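You operate a simulated robot arm through the tools that you are given. There is no shell and no other tool. Be economical: measure what you need, move in short steps, check, and stop when the job is done.

The job below is to be done with a simulated robot arm. You get a single attempt, and the scene is never put back.

JOB
Step the running cycle on to READY, set it to renew every 10 days, then turn to bypass.

Only the result counts: the job must be done as asked and must still hold three seconds after the hand-in. Knocking over, shifting, dropping, spilling or breaking anything else fails it.

ROBOT AND FRAMES
A 6-joint arm with a two-finger parallel gripper, fixed in place. Base frame: the origin is at the foot of the arm, x ahead of it, y to its left, z up. Readings come in m, rad, newtons and seconds.
With the tool pointing down near the work surface it reaches from about 0.1 to 0.74 m from the base axis. Its first joint turns from -2.897 to 2.897 rad. Payload 3.91 kg.
The tool frame sits at the grasp point between the pads (the TCP): z along the fingers, y along the line on which they close. The tips reach 0.03 m beyond it. Largest opening 0.11 m; finger width 0.02, thickness 0.01; the body of the gripper, 0.048 by 0.112 m, starts 0.055 m behind the TCP.
Orientation is told as [roll, pitch, yaw] about the base's x, y, z axes, in that order, counted from this pose: with the fingers straight down and closing along the base's y, the tool's x points along the base's -x, its y along +y and its z along -z.

CONTROLS
- The arm moves only by the tool nudge_tool. Its argument "series" is a list of rows, each a list of 6 numbers: the shift along the tool's x, y, z in m, then the turn, a rotation vector about the tool's x, y, z in degrees. In form: [[dx, dy, dz, ax, ay, az], ...]. A call has 1 to 12 rows; each row shifts and turns the commanded pose from where the row before left it, along the tool's axes as they then stand. "grip" is the gripper command, from -1 (fully open) to 1 (shut), values between in proportion, set as the call begins (left out, the last holds). A row lasts 0.2 s, in which the tool goes at most 0.05 m and 0.15 rad; a call with a longer step from one row to the next is refused whole, and so is a gripper value outside its range. Where a pose cannot be reached the arm comes as near as it can. A force on the tool above 50 N (or 10 N above the force at the start of the call, whichever is more), or a blocked arm, ends the call early, and 0.2 s more pass. Each finger travels about 0.045 m/s and halts on what it meets, pressing with about 24 N; the grip force reading is that of the motor and also rises with nothing between the fingers. The clock runs only during rows and for 0.2 s after the last one: add rows that do not move to give the fingers time. It gives the time, the measured TCP pose, the force on the tool (base axes), the opening and the grip force at its end, in the units of the frame above (readings bear some noise).
- Cameras (640 x 400 px; columns grow to the right, rows downward): "scene" is fixed at [0.3905, -0.5059, 1.5648]; the picture's right is [1.00, 0.01, 0.00], its down [0.00, -0.28, -0.96] and it looks along [-0.01, 0.96, -0.28] (base axes); focal length 324 px, centre (320, 200). "wrist" rides on the gripper at [0.071, 0.022, -0.107] in the tool frame; the picture's right is [-0.29, 0.96, 0.00], its down [-0.76, -0.23, -0.61] and it looks along [-0.58, -0.18, 0.79] (tool axes); focal length 243 px, centre (320, 200). There is no depth. A picture from a camera that has moved, and an enlarged one, comes with that camera's place and axes in the base frame and with its lens. The place of the scene camera against the robot may be out by one fixed shift of up to 0.025 m in any direction.
- snapshot(camera): a new picture of that camera. No time passes.
- lift_body(by): slides the trunk up (or, below 0, down) by that many m; the arm rides with it, the base frame stays. It gives what a move gives, with no picture.
- inspect(camera, box): a new picture of the part [left, top, right, bottom] of that camera's present view, enlarged. No time passes.
- close_job(): hands the job in; it is judged then, once.

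Go step by step. Nothing tells you positions but the pictures and the camera data: compare them with the known pose of the tool, close in by small moves and look again before you grip or let go. The budget is 120 turns and 64 pictures, counting those below and the enlarged ones. Unless the task says otherwise, let go and move clear before handing in, and close with one line.

The tools are called as name(argument=value, ...) on one line, values as JSON. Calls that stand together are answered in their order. nudge_tool: Moves the arm, as the interface text tells. Its arguments: {"type":"object","properties":{"series":{"type":"array","items":{"type":"array","items":{"type":"number"}}},"grip":{"type":"number"}},"required":["series"]} The other tools are called the same way: lift_body (by) slides the trunk up or down; snapshot (camera) takes a picture; inspect (camera, box) takes an enlarged picture of a part of a camera's view; close_job () hands the job in.

At the start:

```text
time: 0.0
ee_pos: [0.1501, 0.3672, 1.1889]
tool_rot: [-0.001, 0.0, 0.0]
contact_force: [-0.2, 0.1, 0.3]
width: 0.1101
grip_force: 0.1
trunk travel left (down, up): [-0.525, 0.065]
```

scene: 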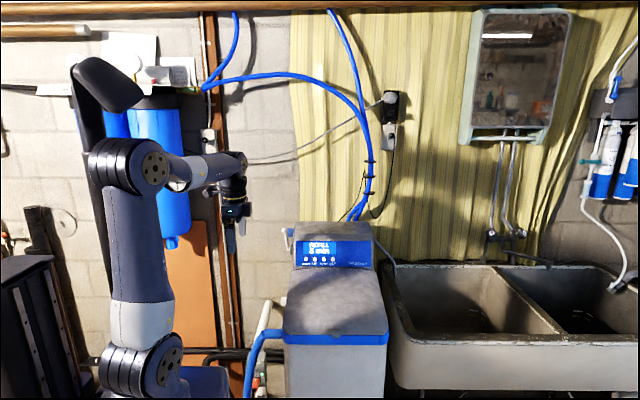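
wrist: 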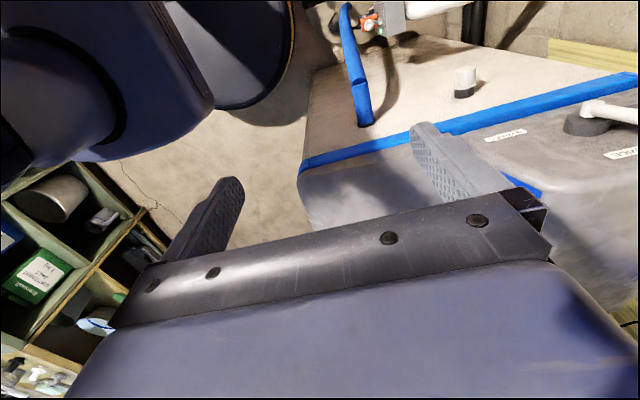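

I see a water softener in the middle with a blue control panel facing the scene camera, and the wrist camera shows its rear with a white lever. I'll enlarge these parts.

inspect(camera="scene", box=[270, 215, 400, 296])

inspect(camera="wrist", box=[400, 40, 640, 190])

```text
4.92 times, centred on (335, 256) of scene
camera zoom: at [0.3905, -0.5059, 1.5648], right [1.0, 0.01, 0.0], down [0.0, -0.28, -0.96], along [-0.01, 0.96, -0.28], focal length 1598 px, centre (246, -73)
```

zoom: 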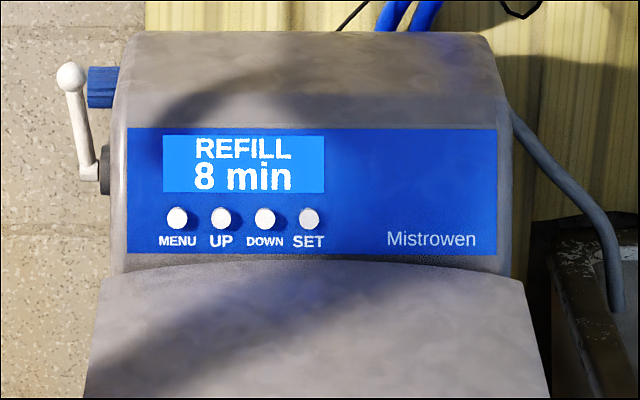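

```text
2.67 times, centred on (520, 115) of wrist
camera zoom: at [0.08, 0.3893, 1.2975], right [0.29, 0.96, 0.0], down [0.76, -0.23, 0.61], along [0.58, -0.18, -0.79], focal length 647 px, centre (-213, 427)
```

zoom: 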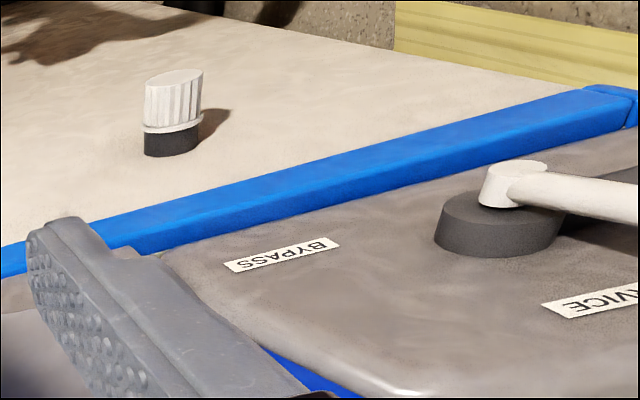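

The pivot of the side lever is near (0.264, 0.654, 1.02), lever up at SERVICE with BYPASS toward the front (-y); the buttons are near x 0.33–0.43, y≈0.58, z≈1.02. I'll swing the tool in front of the panel, turning it to point forward, with fingers shut.

nudge_tool(series=[[-0.025, 0, 0, -8, 0, 0], [-0.025, 0, 0, -8, 0, 0], [-0.025, 0, 0, -8, 0, 0], [-0.025, 0, 0, -8, 0, 0], [-0.025, 0, 0, -8, 0, 0], [-0.025, 0, 0, -8, 0, 0], [-0.025, 0, 0, -8, 0, 0], [-0.025, 0, 0, -4, 0, 0], [0, 0, 0, 0, 0, 0]], grip=1)

snapshot(camera="wrist")

snapshot(camera="scene")

```text
time: 2.0
ee_pos: [0.3502, 0.3678, 1.1892]
tool_rot: [1.047, 0.0, -0.001]
contact_force: [0.9, 0.1, 0.8]
width: 0.0
grip_force: 24.2
trunk travel left (down, up): [-0.525, 0.065]
```

```text
59 pictures are left
camera wrist: at [0.2795, 0.2855, 1.2623], right [0.29, 0.48, 0.83], down [0.76, -0.64, 0.1], along [0.58, 0.6, -0.55], focal length 243 px, centre (320, 200)
```

wrist: 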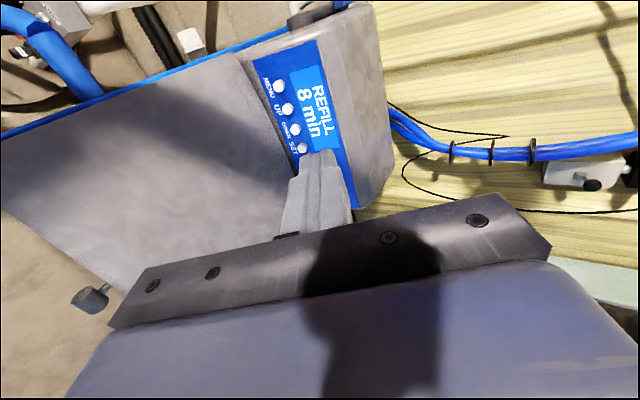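

```text
58 pictures are left
```

scene: 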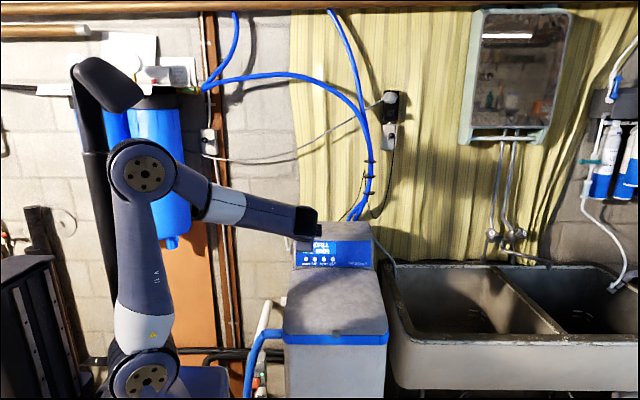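

The tool is now tilted forward 60° and the panel is in view. I'll enlarge to measure the panel's tilt and the buttons.

inspect(camera="wrist", box=[220, 0, 420, 125])

inspect(camera="wrist", box=[220, 100, 420, 225])

```text
3.20 times, centred on (320, 62) of wrist
camera zoom: at [0.2795, 0.2855, 1.2623], right [0.29, 0.48, 0.83], down [0.76, -0.64, 0.1], along [0.58, 0.6, -0.55], focal length 776 px, centre (320, 640)
```

zoom: 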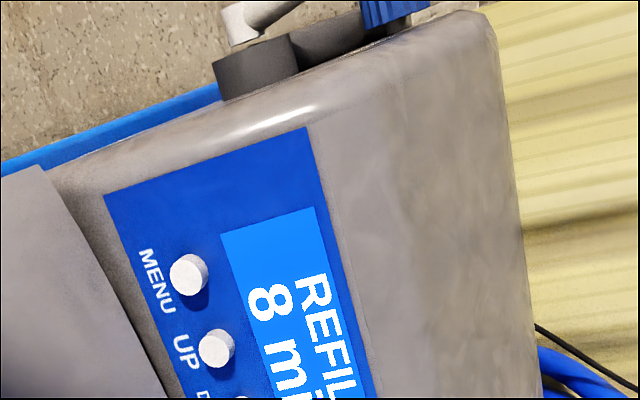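

```text
3.20 times, centred on (320, 162) of wrist
camera zoom: at [0.2795, 0.2855, 1.2623], right [0.29, 0.48, 0.83], down [0.76, -0.64, 0.1], along [0.58, 0.6, -0.55], focal length 776 px, centre (320, 320)
```

zoom: 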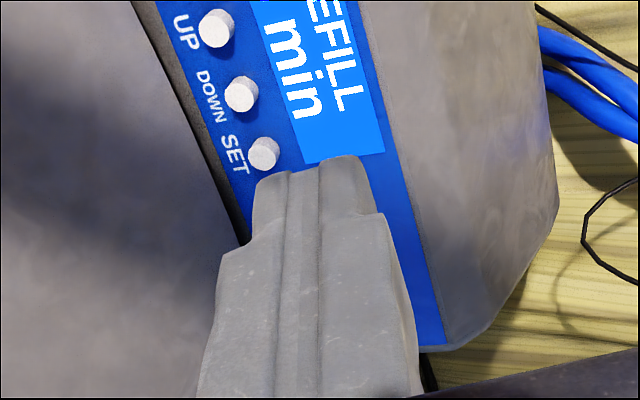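

I need a closer look at the buttons to get the panel's tilt.

inspect(camera="wrist", box=[250, 65, 330, 115])

inspect(camera="scene", box=[284, 230, 364, 280])

```text
8.00 times, centred on (290, 90) of wrist
camera zoom: at [0.2795, 0.2855, 1.2623], right [0.29, 0.48, 0.83], down [0.76, -0.64, 0.1], along [0.58, 0.6, -0.55], focal length 1941 px, centre (560, 1080)
```

zoom: 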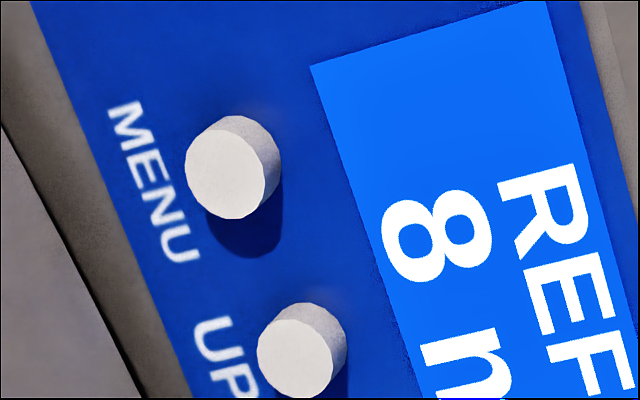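

```text
8.00 times, centred on (324, 255) of scene
camera zoom: at [0.3905, -0.5059, 1.5648], right [1.0, 0.01, 0.0], down [0.0, -0.28, -0.96], along [-0.01, 0.96, -0.28], focal length 2596 px, centre (288, -240)
```

zoom: 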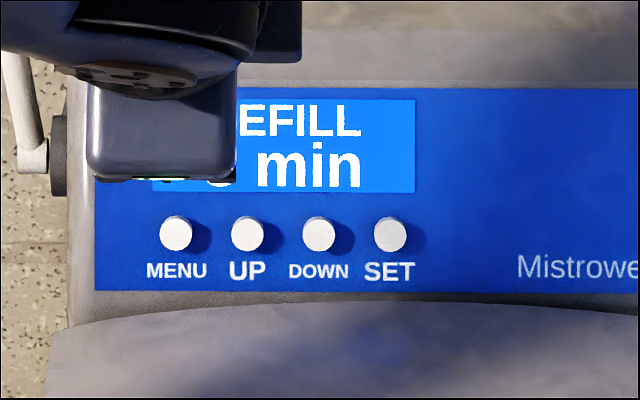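

The panel leans back about 20–25°, so the current 30° tool pitch suits. I'll approach until the tips are about 4 cm short of SET and check.

nudge_tool(series=[[-0.0148, -0.0092, 0.0312, 0, 0, 0], [-0.0148, -0.0092, 0.0312, 0, 0, 0], [-0.0148, -0.0092, 0.0312, 0, 0, 0], [-0.0148, -0.0092, 0.0312, 0, 0, 0], [-0.0148, -0.0092, 0.0312, 0, 0, 0]])

inspect(camera="wrist", box=[160, 0, 480, 200])

inspect(camera="scene", box=[274, 210, 394, 285])

```text
time: 3.2
ee_pos: [0.4247, 0.479, 1.0718]
tool_rot: [1.049, 0.0, 0.0]
contact_force: [0.3, -0.2, -0.4]
width: 0.0
grip_force: 24.3
trunk travel left (down, up): [-0.525, 0.065]
```

```text
2.00 times, centred on (320, 100) of wrist
camera zoom: at [0.3546, 0.3973, 1.145], right [0.29, 0.48, 0.83], down [0.76, -0.64, 0.1], along [0.58, 0.6, -0.55], focal length 485 px, centre (320, 400)
```

zoom: 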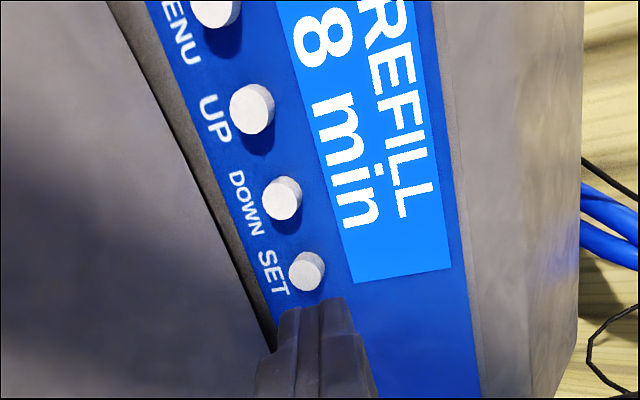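

```text
5.33 times, centred on (334, 248) of scene
camera zoom: at [0.3905, -0.5059, 1.5648], right [1.0, 0.01, 0.0], down [0.0, -0.28, -0.96], along [-0.01, 0.96, -0.28], focal length 1731 px, centre (245, -53)
```

zoom: 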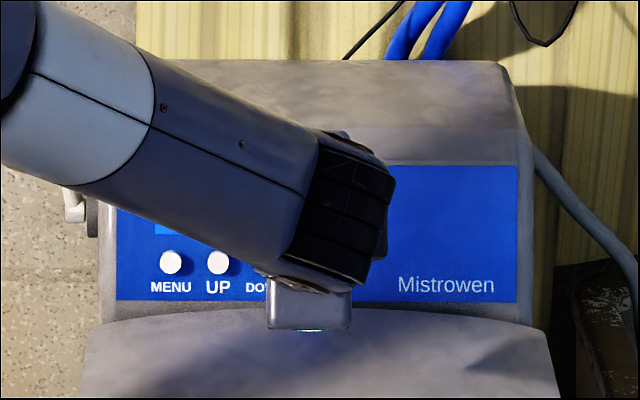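

I'll slide sideways toward MENU to get a proper baseline for triangulation.

nudge_tool(series=[[0.03, 0, 0, 0, 0, 0], [0.03, 0, 0, 0, 0, 0], [0, 0, 0, 0, 0, 0]])

inspect(camera="wrist", box=[160, 0, 480, 200])

```text
time: 4.0
ee_pos: [0.3646, 0.4801, 1.0715]
tool_rot: [1.047, 0.0, 0.0]
contact_force: [0.4, -0.1, -0.1]
width: 0.0
grip_force: 24.3
trunk travel left (down, up): [-0.525, 0.065]
```

```text
2.00 times, centred on (320, 100) of wrist
camera zoom: at [0.2939, 0.3979, 1.1442], right [0.29, 0.48, 0.83], down [0.76, -0.64, 0.1], along [0.58, 0.6, -0.55], focal length 485 px, centre (320, 400)
```

zoom: 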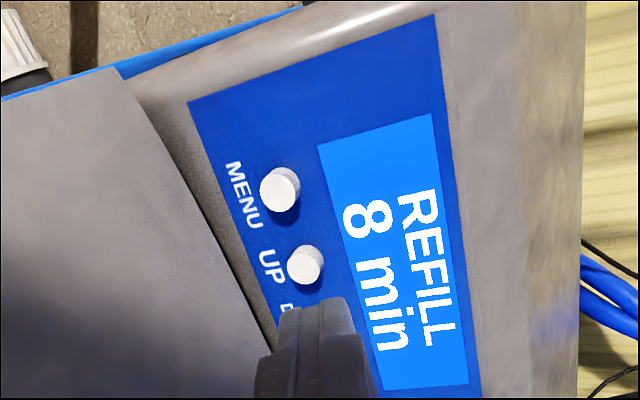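

From the two views: caps at y≈0.558, z≈1.017, with MENU x≈0.338, UP 0.369, DOWN 0.401, SET 0.433. I'll align with SET about 1 cm short and check.

nudge_tool(series=[[-0.034, -0.0043, 0, 0, 0, 0], [-0.034, -0.0044, 0, 0, 0, 0], [0, 0, 0.026, 0, 0, 0], [0, 0, 0.026, 0, 0, 0], [0, 0, 0, 0, 0, 0]])

inspect(camera="wrist", box=[200, 25, 440, 175])

```text
time: 5.2
ee_pos: [0.4332, 0.5222, 1.0381]
tool_rot: [1.047, 0.001, 0.001]
contact_force: [-0.4, 0.1, -0.7]
width: 0.0001
grip_force: 23.7
trunk travel left (down, up): [-0.525, 0.065]
```

```text
2.67 times, centred on (320, 100) of wrist
camera zoom: at [0.362, 0.439, 1.1107], right [0.29, 0.48, 0.83], down [0.76, -0.64, 0.1], along [0.58, 0.6, -0.55], focal length 647 px, centre (320, 467)
```

zoom: 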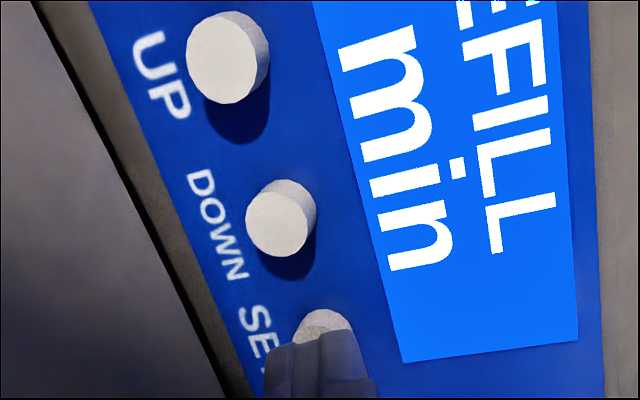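

The tip is lined up with SET; now a short press forward and back.

nudge_tool(series=[[0, 0, 0.006, 0, 0, 0], [0, 0, 0.004, 0, 0, 0], [0, 0, 0.003, 0, 0, 0]])

inspect(camera="wrist", box=[200, 25, 440, 175])

```text
time: 6.0
ee_pos: [0.4311, 0.5316, 1.0316]
tool_rot: [1.048, 0.002, 0.001]
contact_force: [-0.3, -1.3, 2.5]
width: 0.0
grip_force: 24.3
trunk travel left (down, up): [-0.525, 0.065]
```

```text
2.67 times, centred on (320, 100) of wrist
camera zoom: at [0.3616, 0.4492, 1.1052], right [0.29, 0.48, 0.83], down [0.76, -0.64, 0.1], along [0.58, 0.6, -0.55], focal length 647 px, centre (320, 467)
```

zoom: 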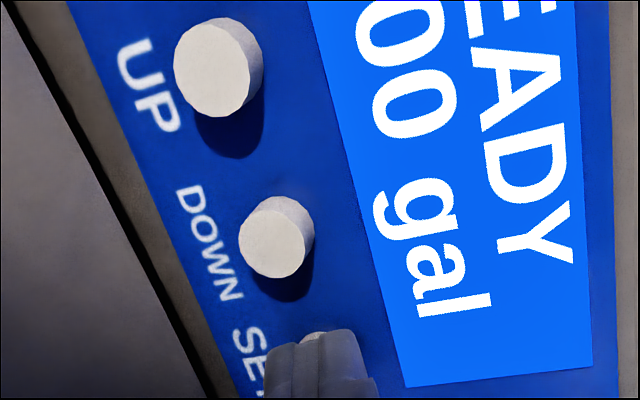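

SET stepped the cycle to READY. I'll back off at once and line up with MENU.

nudge_tool(series=[[0, 0, -0.015, 0, 0, 0], [0, 0, -0.012, 0, 0, 0], [0.032, 0, 0, 0, 0, 0], [0.032, 0, 0, 0, 0, 0], [0.029, 0, 0, 0, 0, 0], [0, 0, 0.014, 0, 0, 0], [0, 0, 0, 0, 0, 0]])

inspect(camera="wrist", box=[200, 25, 440, 175])

```text
time: 7.6
ee_pos: [0.3415, 0.52, 1.0385]
tool_rot: [1.045, -0.002, -0.001]
contact_force: [-0.3, 0.1, 0.7]
width: 0.0001
grip_force: 23.9
trunk travel left (down, up): [-0.525, 0.065]
```

```text
2.67 times, centred on (320, 100) of wrist
camera zoom: at [0.2703, 0.4377, 1.1102], right [0.29, 0.48, 0.83], down [0.76, -0.64, 0.1], along [0.58, 0.6, -0.55], focal length 647 px, centre (320, 467)
```

zoom: 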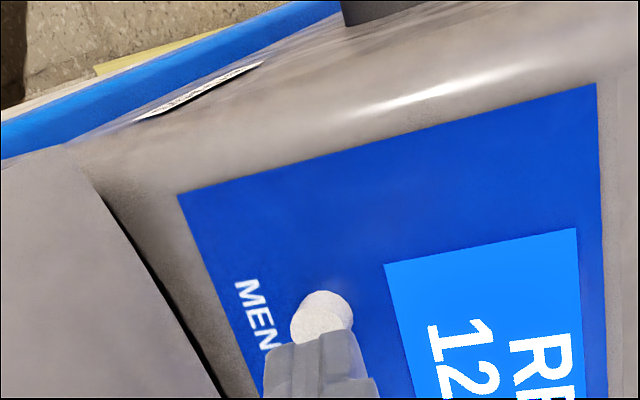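

MENU is under the tip, slightly to -x. A small sideways correction, press, and back off.

nudge_tool(series=[[0.003, 0, 0.004, 0, 0, 0], [0, 0, 0.005, 0, 0, 0], [0, 0, 0.003, 0, 0, 0], [0, 0, 0.002, 0, 0, 0], [0, 0, -0.014, 0, 0, 0], [0, 0, -0.012, 0, 0, 0]])

snapshot(camera="wrist")

```text
time: 9.0
ee_pos: [0.3368, 0.5104, 1.0442]
tool_rot: [1.046, -0.001, -0.001]
contact_force: [-0.1, -0.4, 0.8]
width: 0.0001
grip_force: 23.9
trunk travel left (down, up): [-0.525, 0.065]
```

```text
47 pictures are left
camera wrist: at [0.2662, 0.4284, 1.1169], right [0.29, 0.48, 0.83], down [0.76, -0.64, 0.1], along [0.58, 0.6, -0.55], focal length 243 px, centre (320, 200)
```

wrist: 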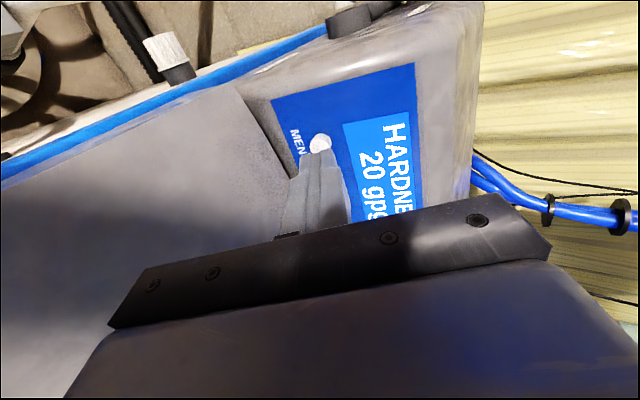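

MENU shows HARDNESS 20 gpg, so the menu pages cycle. I'll press MENU again and look.

nudge_tool(series=[[0, 0, 0.012, 0, 0, 0], [0, 0, 0.007, 0, 0, 0], [0, 0, 0.004, 0, 0, 0], [0, 0, 0.003, 0, 0, 0], [0, 0, -0.014, 0, 0, 0], [0, 0, -0.012, 0, 0, 0]])

inspect(camera="wrist", box=[240, 50, 480, 200])

```text
time: 10.4
ee_pos: [0.3375, 0.5101, 1.043]
tool_rot: [1.047, 0.001, 0.0]
contact_force: [-0.1, -0.1, 0.7]
width: 0.0001
grip_force: 24.7
trunk travel left (down, up): [-0.525, 0.065]
```

```text
2.67 times, centred on (360, 125) of wrist
camera zoom: at [0.2657, 0.4274, 1.1164], right [0.29, 0.48, 0.83], down [0.76, -0.64, 0.1], along [0.58, 0.6, -0.55], focal length 647 px, centre (213, 400)
```

zoom: 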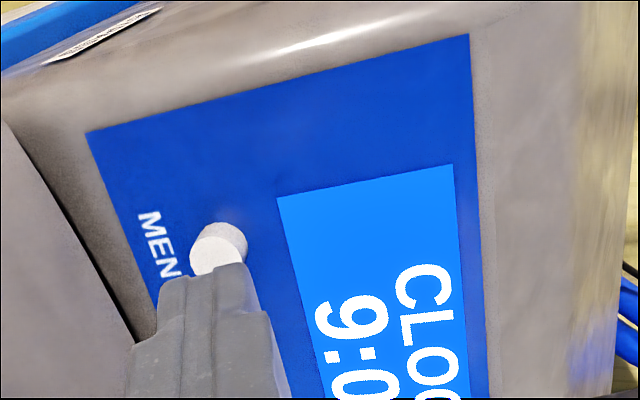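

Now CLOCK; next page.

nudge_tool(series=[[0, 0, 0.012, 0, 0, 0], [0, 0, 0.007, 0, 0, 0], [0, 0, 0.004, 0, 0, 0], [0, 0, 0.003, 0, 0, 0], [0, 0, -0.014, 0, 0, 0], [0, 0, -0.012, 0, 0, 0]])

inspect(camera="wrist", box=[240, 80, 480, 230])

```text
time: 11.8
ee_pos: [0.3372, 0.5112, 1.0461]
tool_rot: [1.048, 0.002, -0.002]
contact_force: [1.0, -0.8, -0.7]
width: 0.0
grip_force: 23.7
trunk travel left (down, up): [-0.525, 0.065]
```

```text
2.67 times, centred on (360, 155) of wrist
camera zoom: at [0.2665, 0.4277, 1.1169], right [0.29, 0.48, 0.83], down [0.76, -0.64, 0.1], along [0.58, 0.6, -0.55], focal length 647 px, centre (213, 320)
```

zoom: 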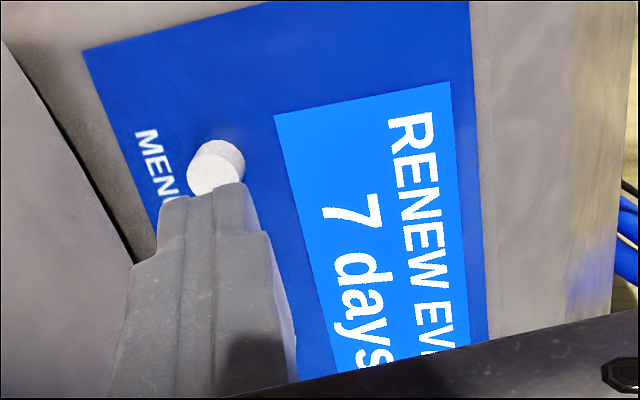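

RENEW EVERY 7 days is shown. I'll move over to UP (3.2 cm in +x), press once, and read it.

nudge_tool(series=[[-0.032, 0, 0, 0, 0, 0], [0, 0, 0, 0, 0, 0], [0, 0, 0.012, 0, 0, 0], [0, 0, 0.007, 0, 0, 0], [0, 0, 0.004, 0, 0, 0], [0, 0, 0.003, 0, 0, 0], [0, 0, -0.014, 0, 0, 0], [0, 0, -0.012, 0, 0, 0]])

inspect(camera="wrist", box=[240, 50, 480, 200])

```text
time: 13.6
ee_pos: [0.3684, 0.5094, 1.045]
tool_rot: [1.046, 0.001, -0.001]
contact_force: [0.5, -0.7, -0.1]
width: 0.0
grip_force: 24.1
trunk travel left (down, up): [-0.525, 0.065]
```

```text
2.67 times, centred on (360, 125) of wrist
camera zoom: at [0.298, 0.4278, 1.1175], right [0.29, 0.48, 0.83], down [0.76, -0.64, 0.1], along [0.58, 0.6, -0.55], focal length 647 px, centre (213, 400)
```

zoom: 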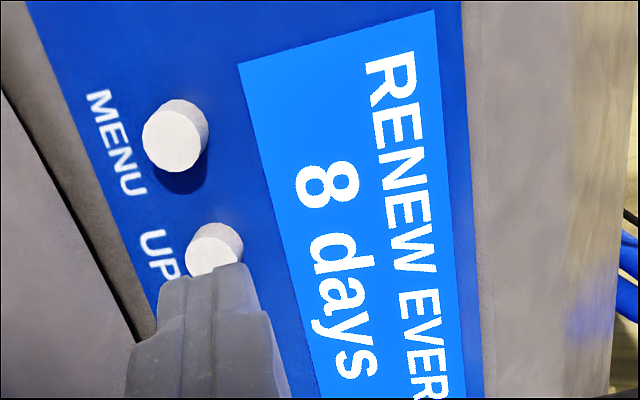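

8 days now; two more presses of UP.

nudge_tool(series=[[0, 0, 0.012, 0, 0, 0], [0, 0, 0.007, 0, 0, 0], [0, 0, 0.004, 0, 0, 0], [0, 0, 0.003, 0, 0, 0], [0, 0, -0.014, 0, 0, 0], [0, 0, -0.012, 0, 0, 0], [0, 0, 0.012, 0, 0, 0], [0, 0, 0.007, 0, 0, 0], [0, 0, 0.004, 0, 0, 0], [0, 0, 0.003, 0, 0, 0], [0, 0, -0.014, 0, 0, 0], [0, 0, -0.012, 0, 0, 0]])

inspect(camera="wrist", box=[240, 50, 480, 200])

```text
time: 16.2
ee_pos: [0.3686, 0.5087, 1.0454]
tool_rot: [1.046, -0.001, 0.0]
contact_force: [0.2, 0.5, -0.7]
width: 0.0
grip_force: 23.3
trunk travel left (down, up): [-0.525, 0.065]
```

```text
2.67 times, centred on (360, 125) of wrist
camera zoom: at [0.298, 0.4271, 1.1179], right [0.29, 0.48, 0.83], down [0.76, -0.64, 0.1], along [0.58, 0.6, -0.55], focal length 647 px, centre (213, 400)
```

zoom: 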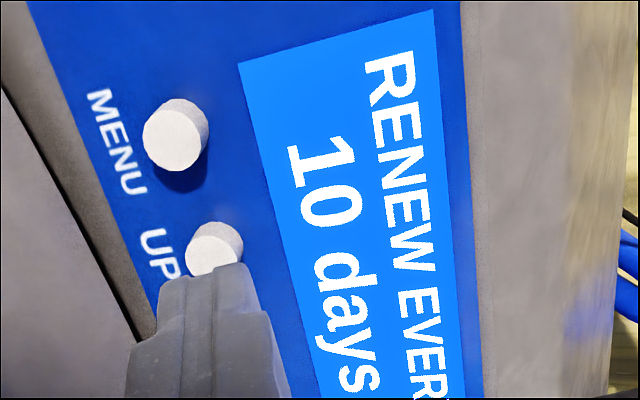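

10 days. I'll press SET (6.4 cm in +x) to store it, and look.

nudge_tool(series=[[-0.032, 0, 0, 0, 0, 0], [-0.032, 0, 0, 0, 0, 0], [0, 0, 0, 0, 0, 0], [0, 0, 0.012, 0, 0, 0], [0, 0, 0.007, 0, 0, 0], [0, 0, 0.004, 0, 0, 0], [0, 0, 0.003, 0, 0, 0], [0, 0, -0.014, 0, 0, 0], [0, 0, -0.012, 0, 0, 0]])

inspect(camera="wrist", box=[240, 0, 480, 150])

```text
time: 18.2
ee_pos: [0.4316, 0.511, 1.0438]
tool_rot: [1.048, 0.0, 0.001]
contact_force: [0.1, 0.4, 0.4]
width: 0.0002
grip_force: 23.4
trunk travel left (down, up): [-0.525, 0.065]
```

```text
2.67 times, centred on (360, 75) of wrist
camera zoom: at [0.3617, 0.4282, 1.117], right [0.29, 0.48, 0.83], down [0.76, -0.64, 0.1], along [0.58, 0.6, -0.55], focal length 647 px, centre (213, 533)
```

zoom: 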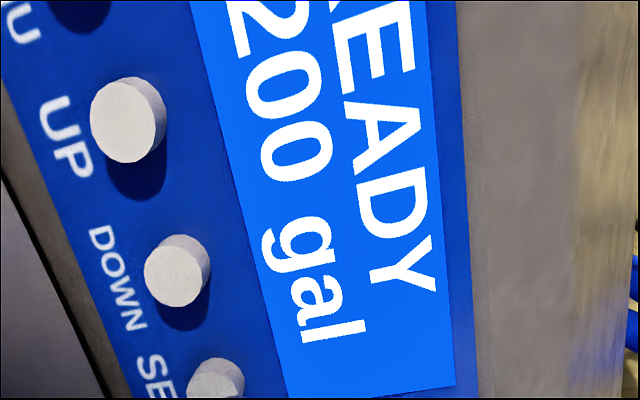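

It's stored and the display is back at READY. Now I retract, turn the tool back to vertical, and go left to look at the lever.

nudge_tool(series=[[0, 0, -0.045, 0, 0, 0], [0, 0, -0.045, 0, 0, 0], [0, 0, -0.045, 0, 0, 0], [0.03, 0, 0, 7.5, 0, 0], [0.03, 0, 0, 7.5, 0, 0], [0.03, 0, 0, 7.5, 0, 0], [0.03, 0, 0, 7.5, 0, 0], [0.03, 0, 0, 7.5, 0, 0], [0.03, 0, 0, 7.5, 0, 0], [0.03, 0, 0, 7.5, 0, 0], [0.03, 0, 0, 7.5, 0, 0], [0, 0, 0, 0, 0, 0]])

snapshot(camera="wrist")

inspect(camera="scene", box=[240, 190, 400, 290])

```text
time: 20.8
ee_pos: [0.1929, 0.3937, 1.1125]
tool_rot: [-0.002, -0.002, -0.002]
contact_force: [-0.6, 0.5, 0.4]
width: 0.0001
grip_force: 23.9
trunk travel left (down, up): [-0.525, 0.065]
```

```text
41 pictures are left
camera wrist: at [0.1226, 0.415, 1.2194], right [0.29, 0.96, 0.0], down [0.76, -0.23, 0.61], along [0.58, -0.18, -0.79], focal length 243 px, centre (320, 200)
```

wrist: 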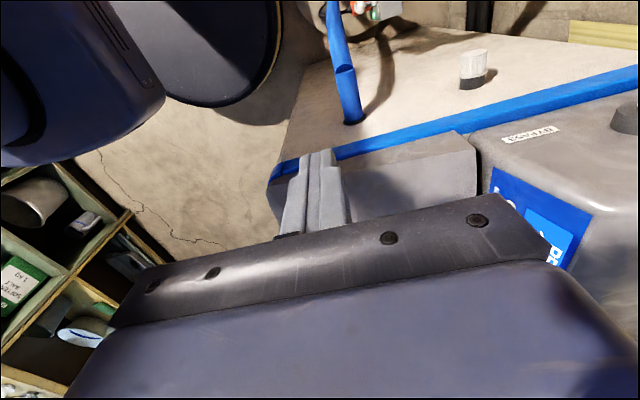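

```text
4.00 times, centred on (320, 240) of scene
camera zoom: at [0.3905, -0.5059, 1.5648], right [1.0, 0.01, 0.0], down [0.0, -0.28, -0.96], along [-0.01, 0.96, -0.28], focal length 1298 px, centre (320, 40)
```

zoom: 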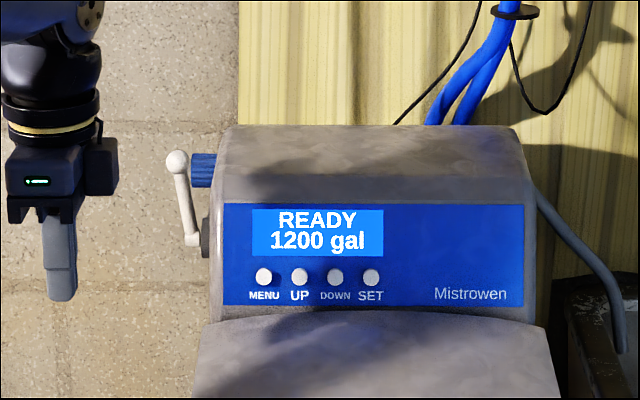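

Display READY in the scene; by tip calibration the lever pivot is near (0.267, 0.657, 1.012) and its ball near (0.252, 0.657, 1.091). A blue fitting sits behind it, so I'll raise and move over for a closer look.

nudge_tool(series=[[0, 0, -0.045, 0, 0, 0], [0, 0, -0.045, 0, 0, 0], [0.015, 0.04, -0.02, 0, 0, 0], [0.015, 0.04, 0, 0, 0, 0], [0.015, 0.04, 0, 0, 0, 0], [0, 0.03, 0, 0, 0, 0], [0, 0, 0, 0, 0, 0]])

snapshot(camera="wrist")

```text
time: 22.4
ee_pos: [0.1487, 0.5455, 1.219]
tool_rot: [0.0, -0.001, 0.001]
contact_force: [-0.4, 0.6, 0.2]
width: 0.0
grip_force: 24.2
trunk travel left (down, up): [-0.525, 0.065]
```

```text
39 pictures are left
camera wrist: at [0.0778, 0.5659, 1.328], right [0.29, 0.96, 0.0], down [0.76, -0.23, 0.61], along [0.58, -0.18, -0.79], focal length 243 px, centre (320, 200)
```

wrist: 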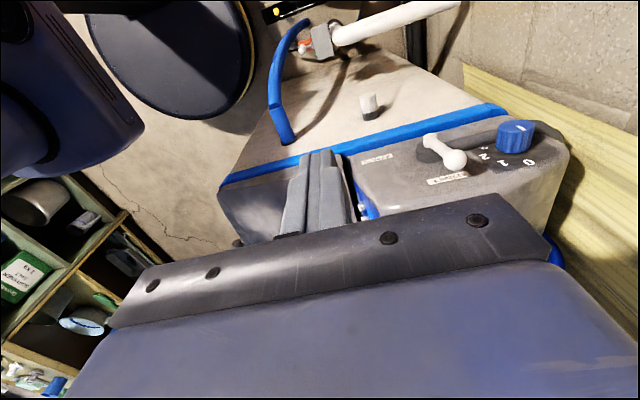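

inspect(camera="wrist", box=[344, 100, 584, 250])

```text
2.67 times, centred on (464, 175) of wrist
camera zoom: at [0.0778, 0.5659, 1.328], right [0.29, 0.96, 0.0], down [0.76, -0.23, 0.61], along [0.58, -0.18, -0.79], focal length 647 px, centre (-64, 267)
```

zoom: 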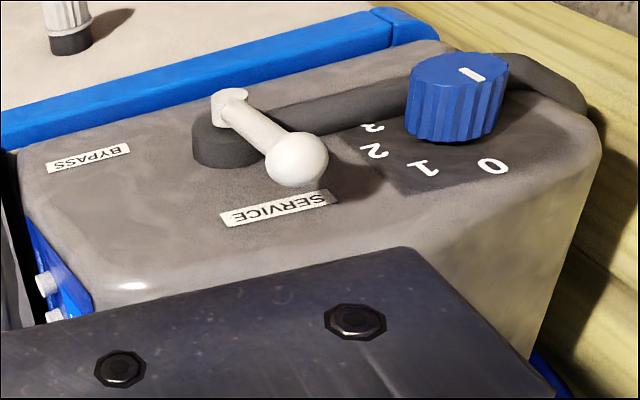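

There's a blue dial (0–3) about 5 cm behind the lever's ball, which I must not touch. Plan: tilt the tool 30°, come over the ball from the front, hook it from behind, and roll the tool along with the lever. First to a point above.

nudge_tool(series=[[0, 0, 0, -7.5, 0, 0], [0, 0, 0, -7.5, 0, 0], [0, 0, 0, -7.5, 0, 0], [0, 0, 0, -7.5, 0, 0], [-0.033, 0.026, 0, 0, 0, 0], [-0.033, 0.025, 0, 0, 0, 0], [-0.031, 0.025, 0, 0, 0, 0], [0, 0, 0.04, 0, 0, 0], [0, 0, 0.04, 0, 0, 0], [0, 0, 0.03, 0, 0, 0], [0, 0, 0, 0, 0, 0]])

snapshot(camera="wrist")

inspect(camera="scene", box=[240, 190, 400, 290])

```text
time: 24.8
ee_pos: [0.2435, 0.6647, 1.1658]
tool_rot: [0.525, 0.001, -0.001]
contact_force: [0.3, 0.4, -1.2]
width: 0.0
grip_force: 24.4
trunk travel left (down, up): [-0.525, 0.065]
```

```text
37 pictures are left
camera wrist: at [0.173, 0.6298, 1.2713], right [0.29, 0.83, 0.48], down [0.76, -0.5, 0.41], along [0.58, 0.24, -0.78], focal length 243 px, centre (320, 200)
```

wrist: 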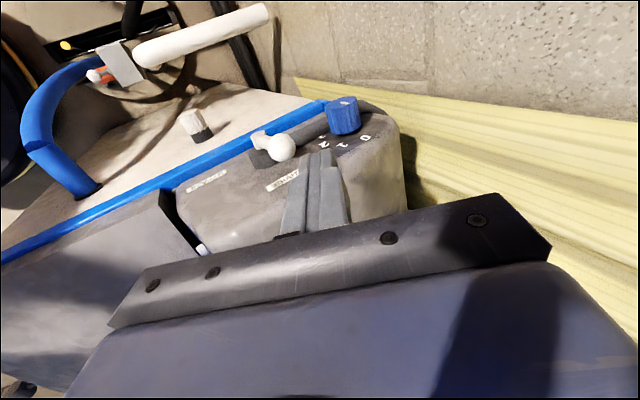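

```text
4.00 times, centred on (320, 240) of scene
camera zoom: at [0.3905, -0.5059, 1.5648], right [1.0, 0.01, 0.0], down [0.0, -0.28, -0.96], along [-0.01, 0.96, -0.28], focal length 1298 px, centre (320, 40)
```

zoom: 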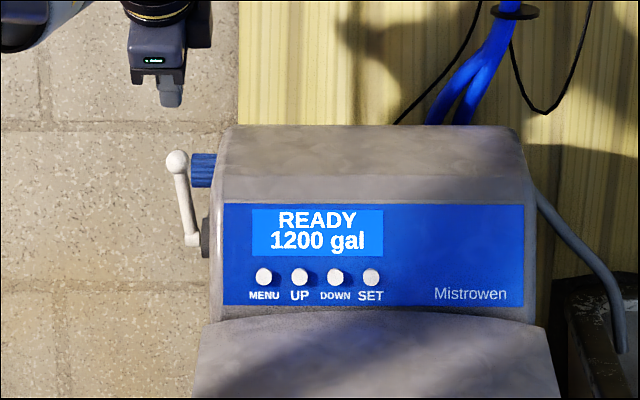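

Ball refined to about (0.249, 0.676, 1.079), dial near (0.25, 0.76, 1.045). I'll lower behind the ball along the finger axis and check.

nudge_tool(series=[[-0.003, 0, 0.02, 0, 0, 0], [0, 0, 0.02, 0, 0, 0], [0, 0, 0.015, 0, 0, 0], [0, 0, 0.01, 0, 0, 0], [0, 0, 0, 0, 0, 0]])

inspect(camera="wrist", box=[200, 50, 440, 200])

inspect(camera="scene", box=[250, 200, 330, 250])

```text
time: 26.0
ee_pos: [0.2472, 0.6962, 1.1099]
tool_rot: [0.524, -0.002, 0.0]
contact_force: [0.7, -0.8, 0.3]
width: 0.0
grip_force: 24.1
trunk travel left (down, up): [-0.525, 0.065]
```

```text
2.67 times, centred on (320, 125) of wrist
camera zoom: at [0.176, 0.661, 1.2134], right [0.29, 0.83, 0.48], down [0.76, -0.5, 0.41], along [0.58, 0.24, -0.78], focal length 647 px, centre (320, 400)
```

zoom: 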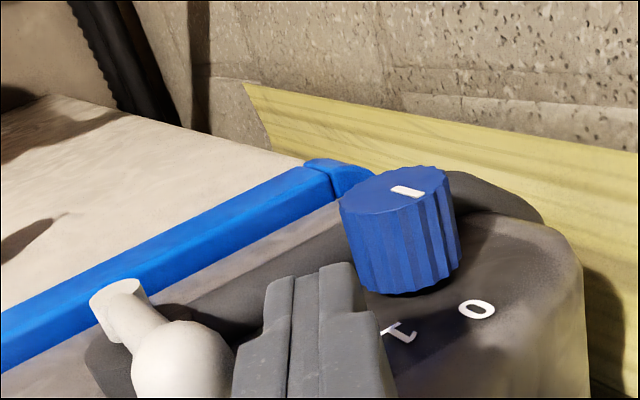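

```text
8.00 times, centred on (290, 225) of scene
camera zoom: at [0.3905, -0.5059, 1.5648], right [1.0, 0.01, 0.0], down [0.0, -0.28, -0.96], along [-0.01, 0.96, -0.28], focal length 2596 px, centre (560, 0)
```

zoom: 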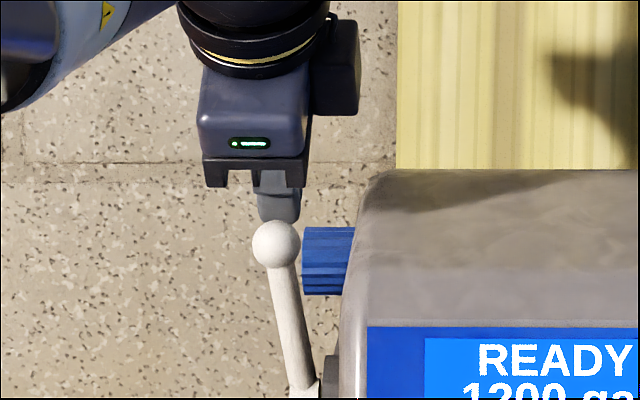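

The fingertip is behind the ball and clear of the dial. Now I push it forward along the arc, first about 30°.

nudge_tool(series=[[0, -0.005, 0.001, 0, 0, 0], [0, -0.005, 0.001, 0, 0, 0], [0, -0.011, -0.0056, -4.5, 0, 0], [0, -0.0106, -0.0065, -4.5, 0, 0], [0, -0.0114, -0.0046, -4.5, 0, 0], [0, -0.011, -0.0055, -4.5, 0, 0], [0, 0, 0, 0, 0, 0]])

inspect(camera="wrist", box=[160, 50, 480, 250])

inspect(camera="scene", box=[250, 200, 330, 250])

```text
time: 27.6
ee_pos: [0.247, 0.6417, 1.0931]
tool_rot: [0.837, 0.0, -0.001]
contact_force: [-0.6, -1.2, 0.7]
width: 0.0001
grip_force: 24.3
trunk travel left (down, up): [-0.525, 0.065]
```

```text
2.00 times, centred on (320, 150) of wrist
camera zoom: at [0.177, 0.5756, 1.1806], right [0.29, 0.64, 0.71], down [0.76, -0.61, 0.24], along [0.58, 0.47, -0.66], focal length 485 px, centre (320, 300)
```

zoom: 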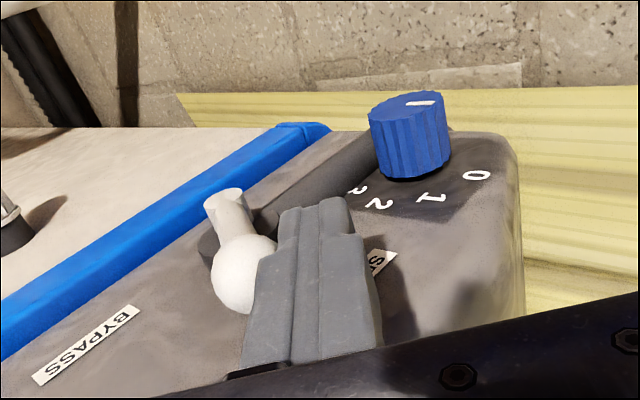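

```text
8.00 times, centred on (290, 225) of scene
camera zoom: at [0.3905, -0.5059, 1.5648], right [1.0, 0.01, 0.0], down [0.0, -0.28, -0.96], along [-0.01, 0.96, -0.28], focal length 2596 px, centre (560, 0)
```

zoom: 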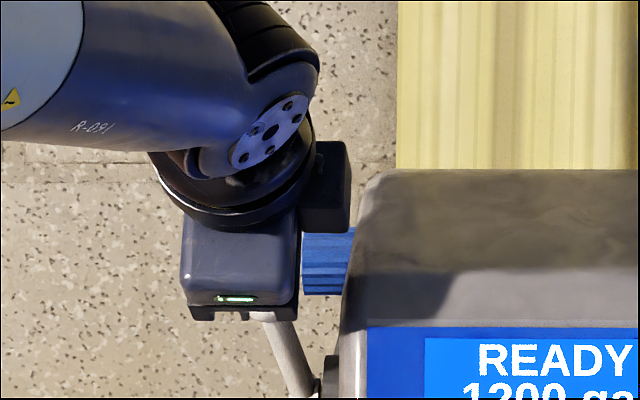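

The lever follows with little force. Continuing along the arc to about 75°.

nudge_tool(series=[[0, -0.0117, -0.0036, -4.5, 0, 0], [0, -0.0114, -0.0045, -4.5, 0, 0], [0, -0.0119, -0.0024, -4.5, 0, 0], [0, -0.0116, -0.0033, -4.5, 0, 0], [0, -0.0118, -0.0013, -4.5, 0, 0], [0, -0.0117, -0.0023, -4.5, 0, 0], [0, 0, 0, 0, 0, 0]])

inspect(camera="wrist", box=[160, 50, 480, 250])

inspect(camera="scene", box=[240, 200, 360, 275])

```text
time: 29.2
ee_pos: [0.2485, 0.5895, 1.0417]
tool_rot: [1.308, -0.002, 0.0]
contact_force: [0.2, -0.1, 0.0]
width: 0.0
grip_force: 24.3
trunk travel left (down, up): [-0.525, 0.065]
```

```text
2.00 times, centred on (320, 150) of wrist
camera zoom: at [0.1785, 0.4917, 1.0908], right [0.29, 0.25, 0.92], down [0.76, -0.65, -0.07], along [0.58, 0.72, -0.38], focal length 485 px, centre (320, 300)
```

zoom: 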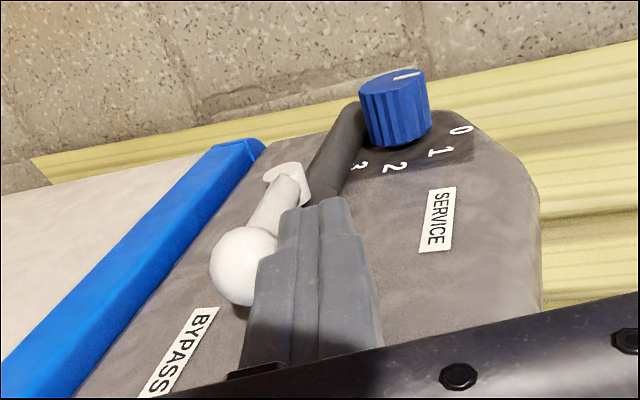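

```text
5.33 times, centred on (300, 238) of scene
camera zoom: at [0.3905, -0.5059, 1.5648], right [1.0, 0.01, 0.0], down [0.0, -0.28, -0.96], along [-0.01, 0.96, -0.28], focal length 1731 px, centre (427, 0)
```

zoom: 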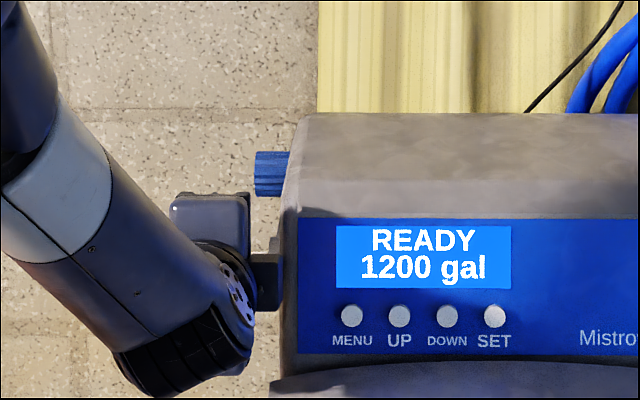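

The lever is near 75° with almost no force. On to about 90°, watching for a stop.

nudge_tool(series=[[0, -0.0119, -0.0003, -4.5, 0, 0], [0, -0.0118, -0.0011, -4.5, 0, 0], [0, 0, 0, 0, 0, 0]])

inspect(camera="wrist", box=[160, 50, 480, 250])

```text
time: 30.0
ee_pos: [0.2472, 0.5835, 1.0213]
tool_rot: [1.472, -0.003, 0.0]
contact_force: [1.3, 7.0, 14.6]
width: 0.0001
grip_force: 24.4
trunk travel left (down, up): [-0.525, 0.065]
```

```text
2.00 times, centred on (320, 150) of wrist
camera zoom: at [0.1772, 0.4792, 1.0534], right [0.29, 0.09, 0.95], down [0.76, -0.63, -0.17], along [0.58, 0.77, -0.25], focal length 485 px, centre (320, 300)
```

zoom: 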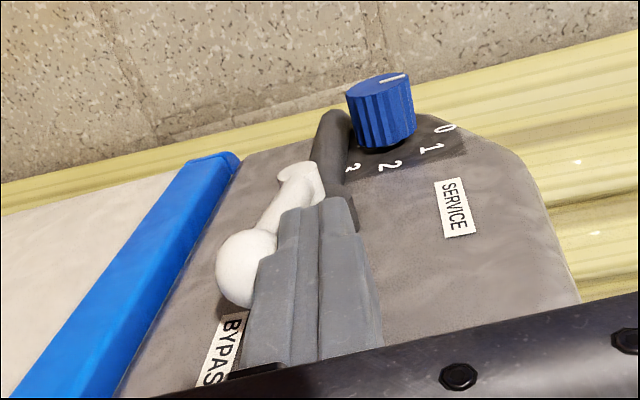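

The lever now points to BYPASS and the force jumped to about 16 N, which looks like the end stop. A 2 mm extra push confirms it.

nudge_tool(series=[[0, -0.002, 0, 0, 0, 0], [0, 0, 0, 0, 0, 0]])

```text
time: 30.6
ee_pos: [0.2472, 0.5833, 1.0211]
tool_rot: [1.474, -0.001, 0.001]
contact_force: [3.3, 7.7, 28.9]
width: 0.0001
grip_force: 23.8
trunk travel left (down, up): [-0.525, 0.065]
```

That's a firm stop. I lift off the lever, then retreat forward and left.

nudge_tool(series=[[0, 0.01, 0, 0, 0, 0], [0, 0.015, 0, 0, 0, 0], [0, 0.02, -0.02, 0, 0, 0], [0, 0.01, -0.04, 0, 0, 0], [0.02, 0, -0.04, 0, 0, 0], [0.03, 0, -0.03, 0, 0, 0], [0.03, 0, 0, 0, 0, 0], [0, 0, 0, 0, 0, 0]])

snapshot(camera="wrist")

inspect(camera="scene", box=[230, 195, 390, 295])

```text
time: 32.4
ee_pos: [0.1688, 0.4609, 1.0848]
tool_rot: [1.467, -0.001, -0.001]
contact_force: [-0.5, 0.3, 0.5]
width: 0.0002
grip_force: 24.2
trunk travel left (down, up): [-0.525, 0.065]
```

```text
28 pictures are left
camera wrist: at [0.0969, 0.3562, 1.1188], right [0.29, 0.1, 0.95], down [0.76, -0.63, -0.17], along [0.58, 0.77, -0.26], focal length 243 px, centre (320, 200)
```

wrist: 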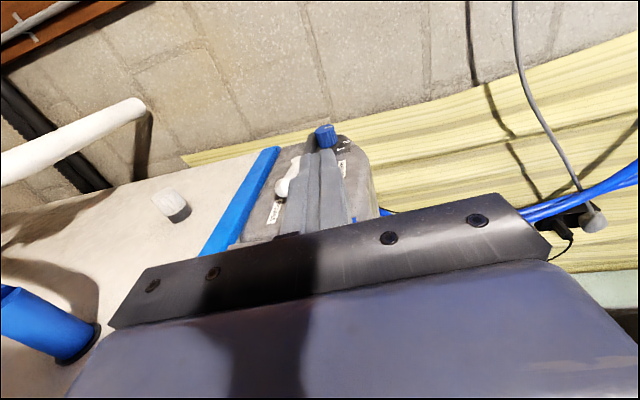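

```text
4.00 times, centred on (310, 245) of scene
camera zoom: at [0.3905, -0.5059, 1.5648], right [1.0, 0.01, 0.0], down [0.0, -0.28, -0.96], along [-0.01, 0.96, -0.28], focal length 1298 px, centre (360, 20)
```

zoom: 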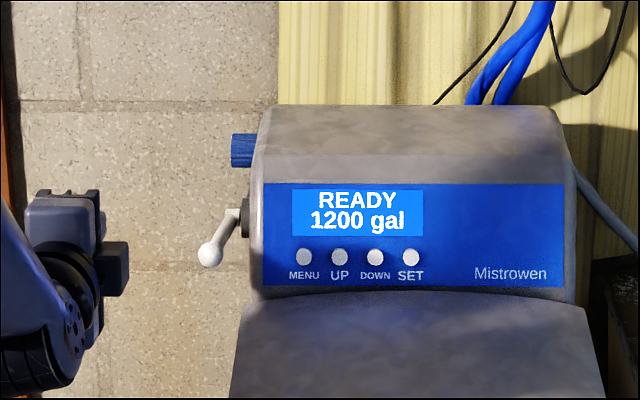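

The lever stays forward at BYPASS, the display reads READY, and the tool is clear, so I hand in the job.

close_job()

```text
The job is handed in.
```

The job is done and handed in: the cycle was stepped on to READY, renewal is set to every 10 days and stored with SET, and the lever is turned to BYPASS against its stop, with the arm clear.
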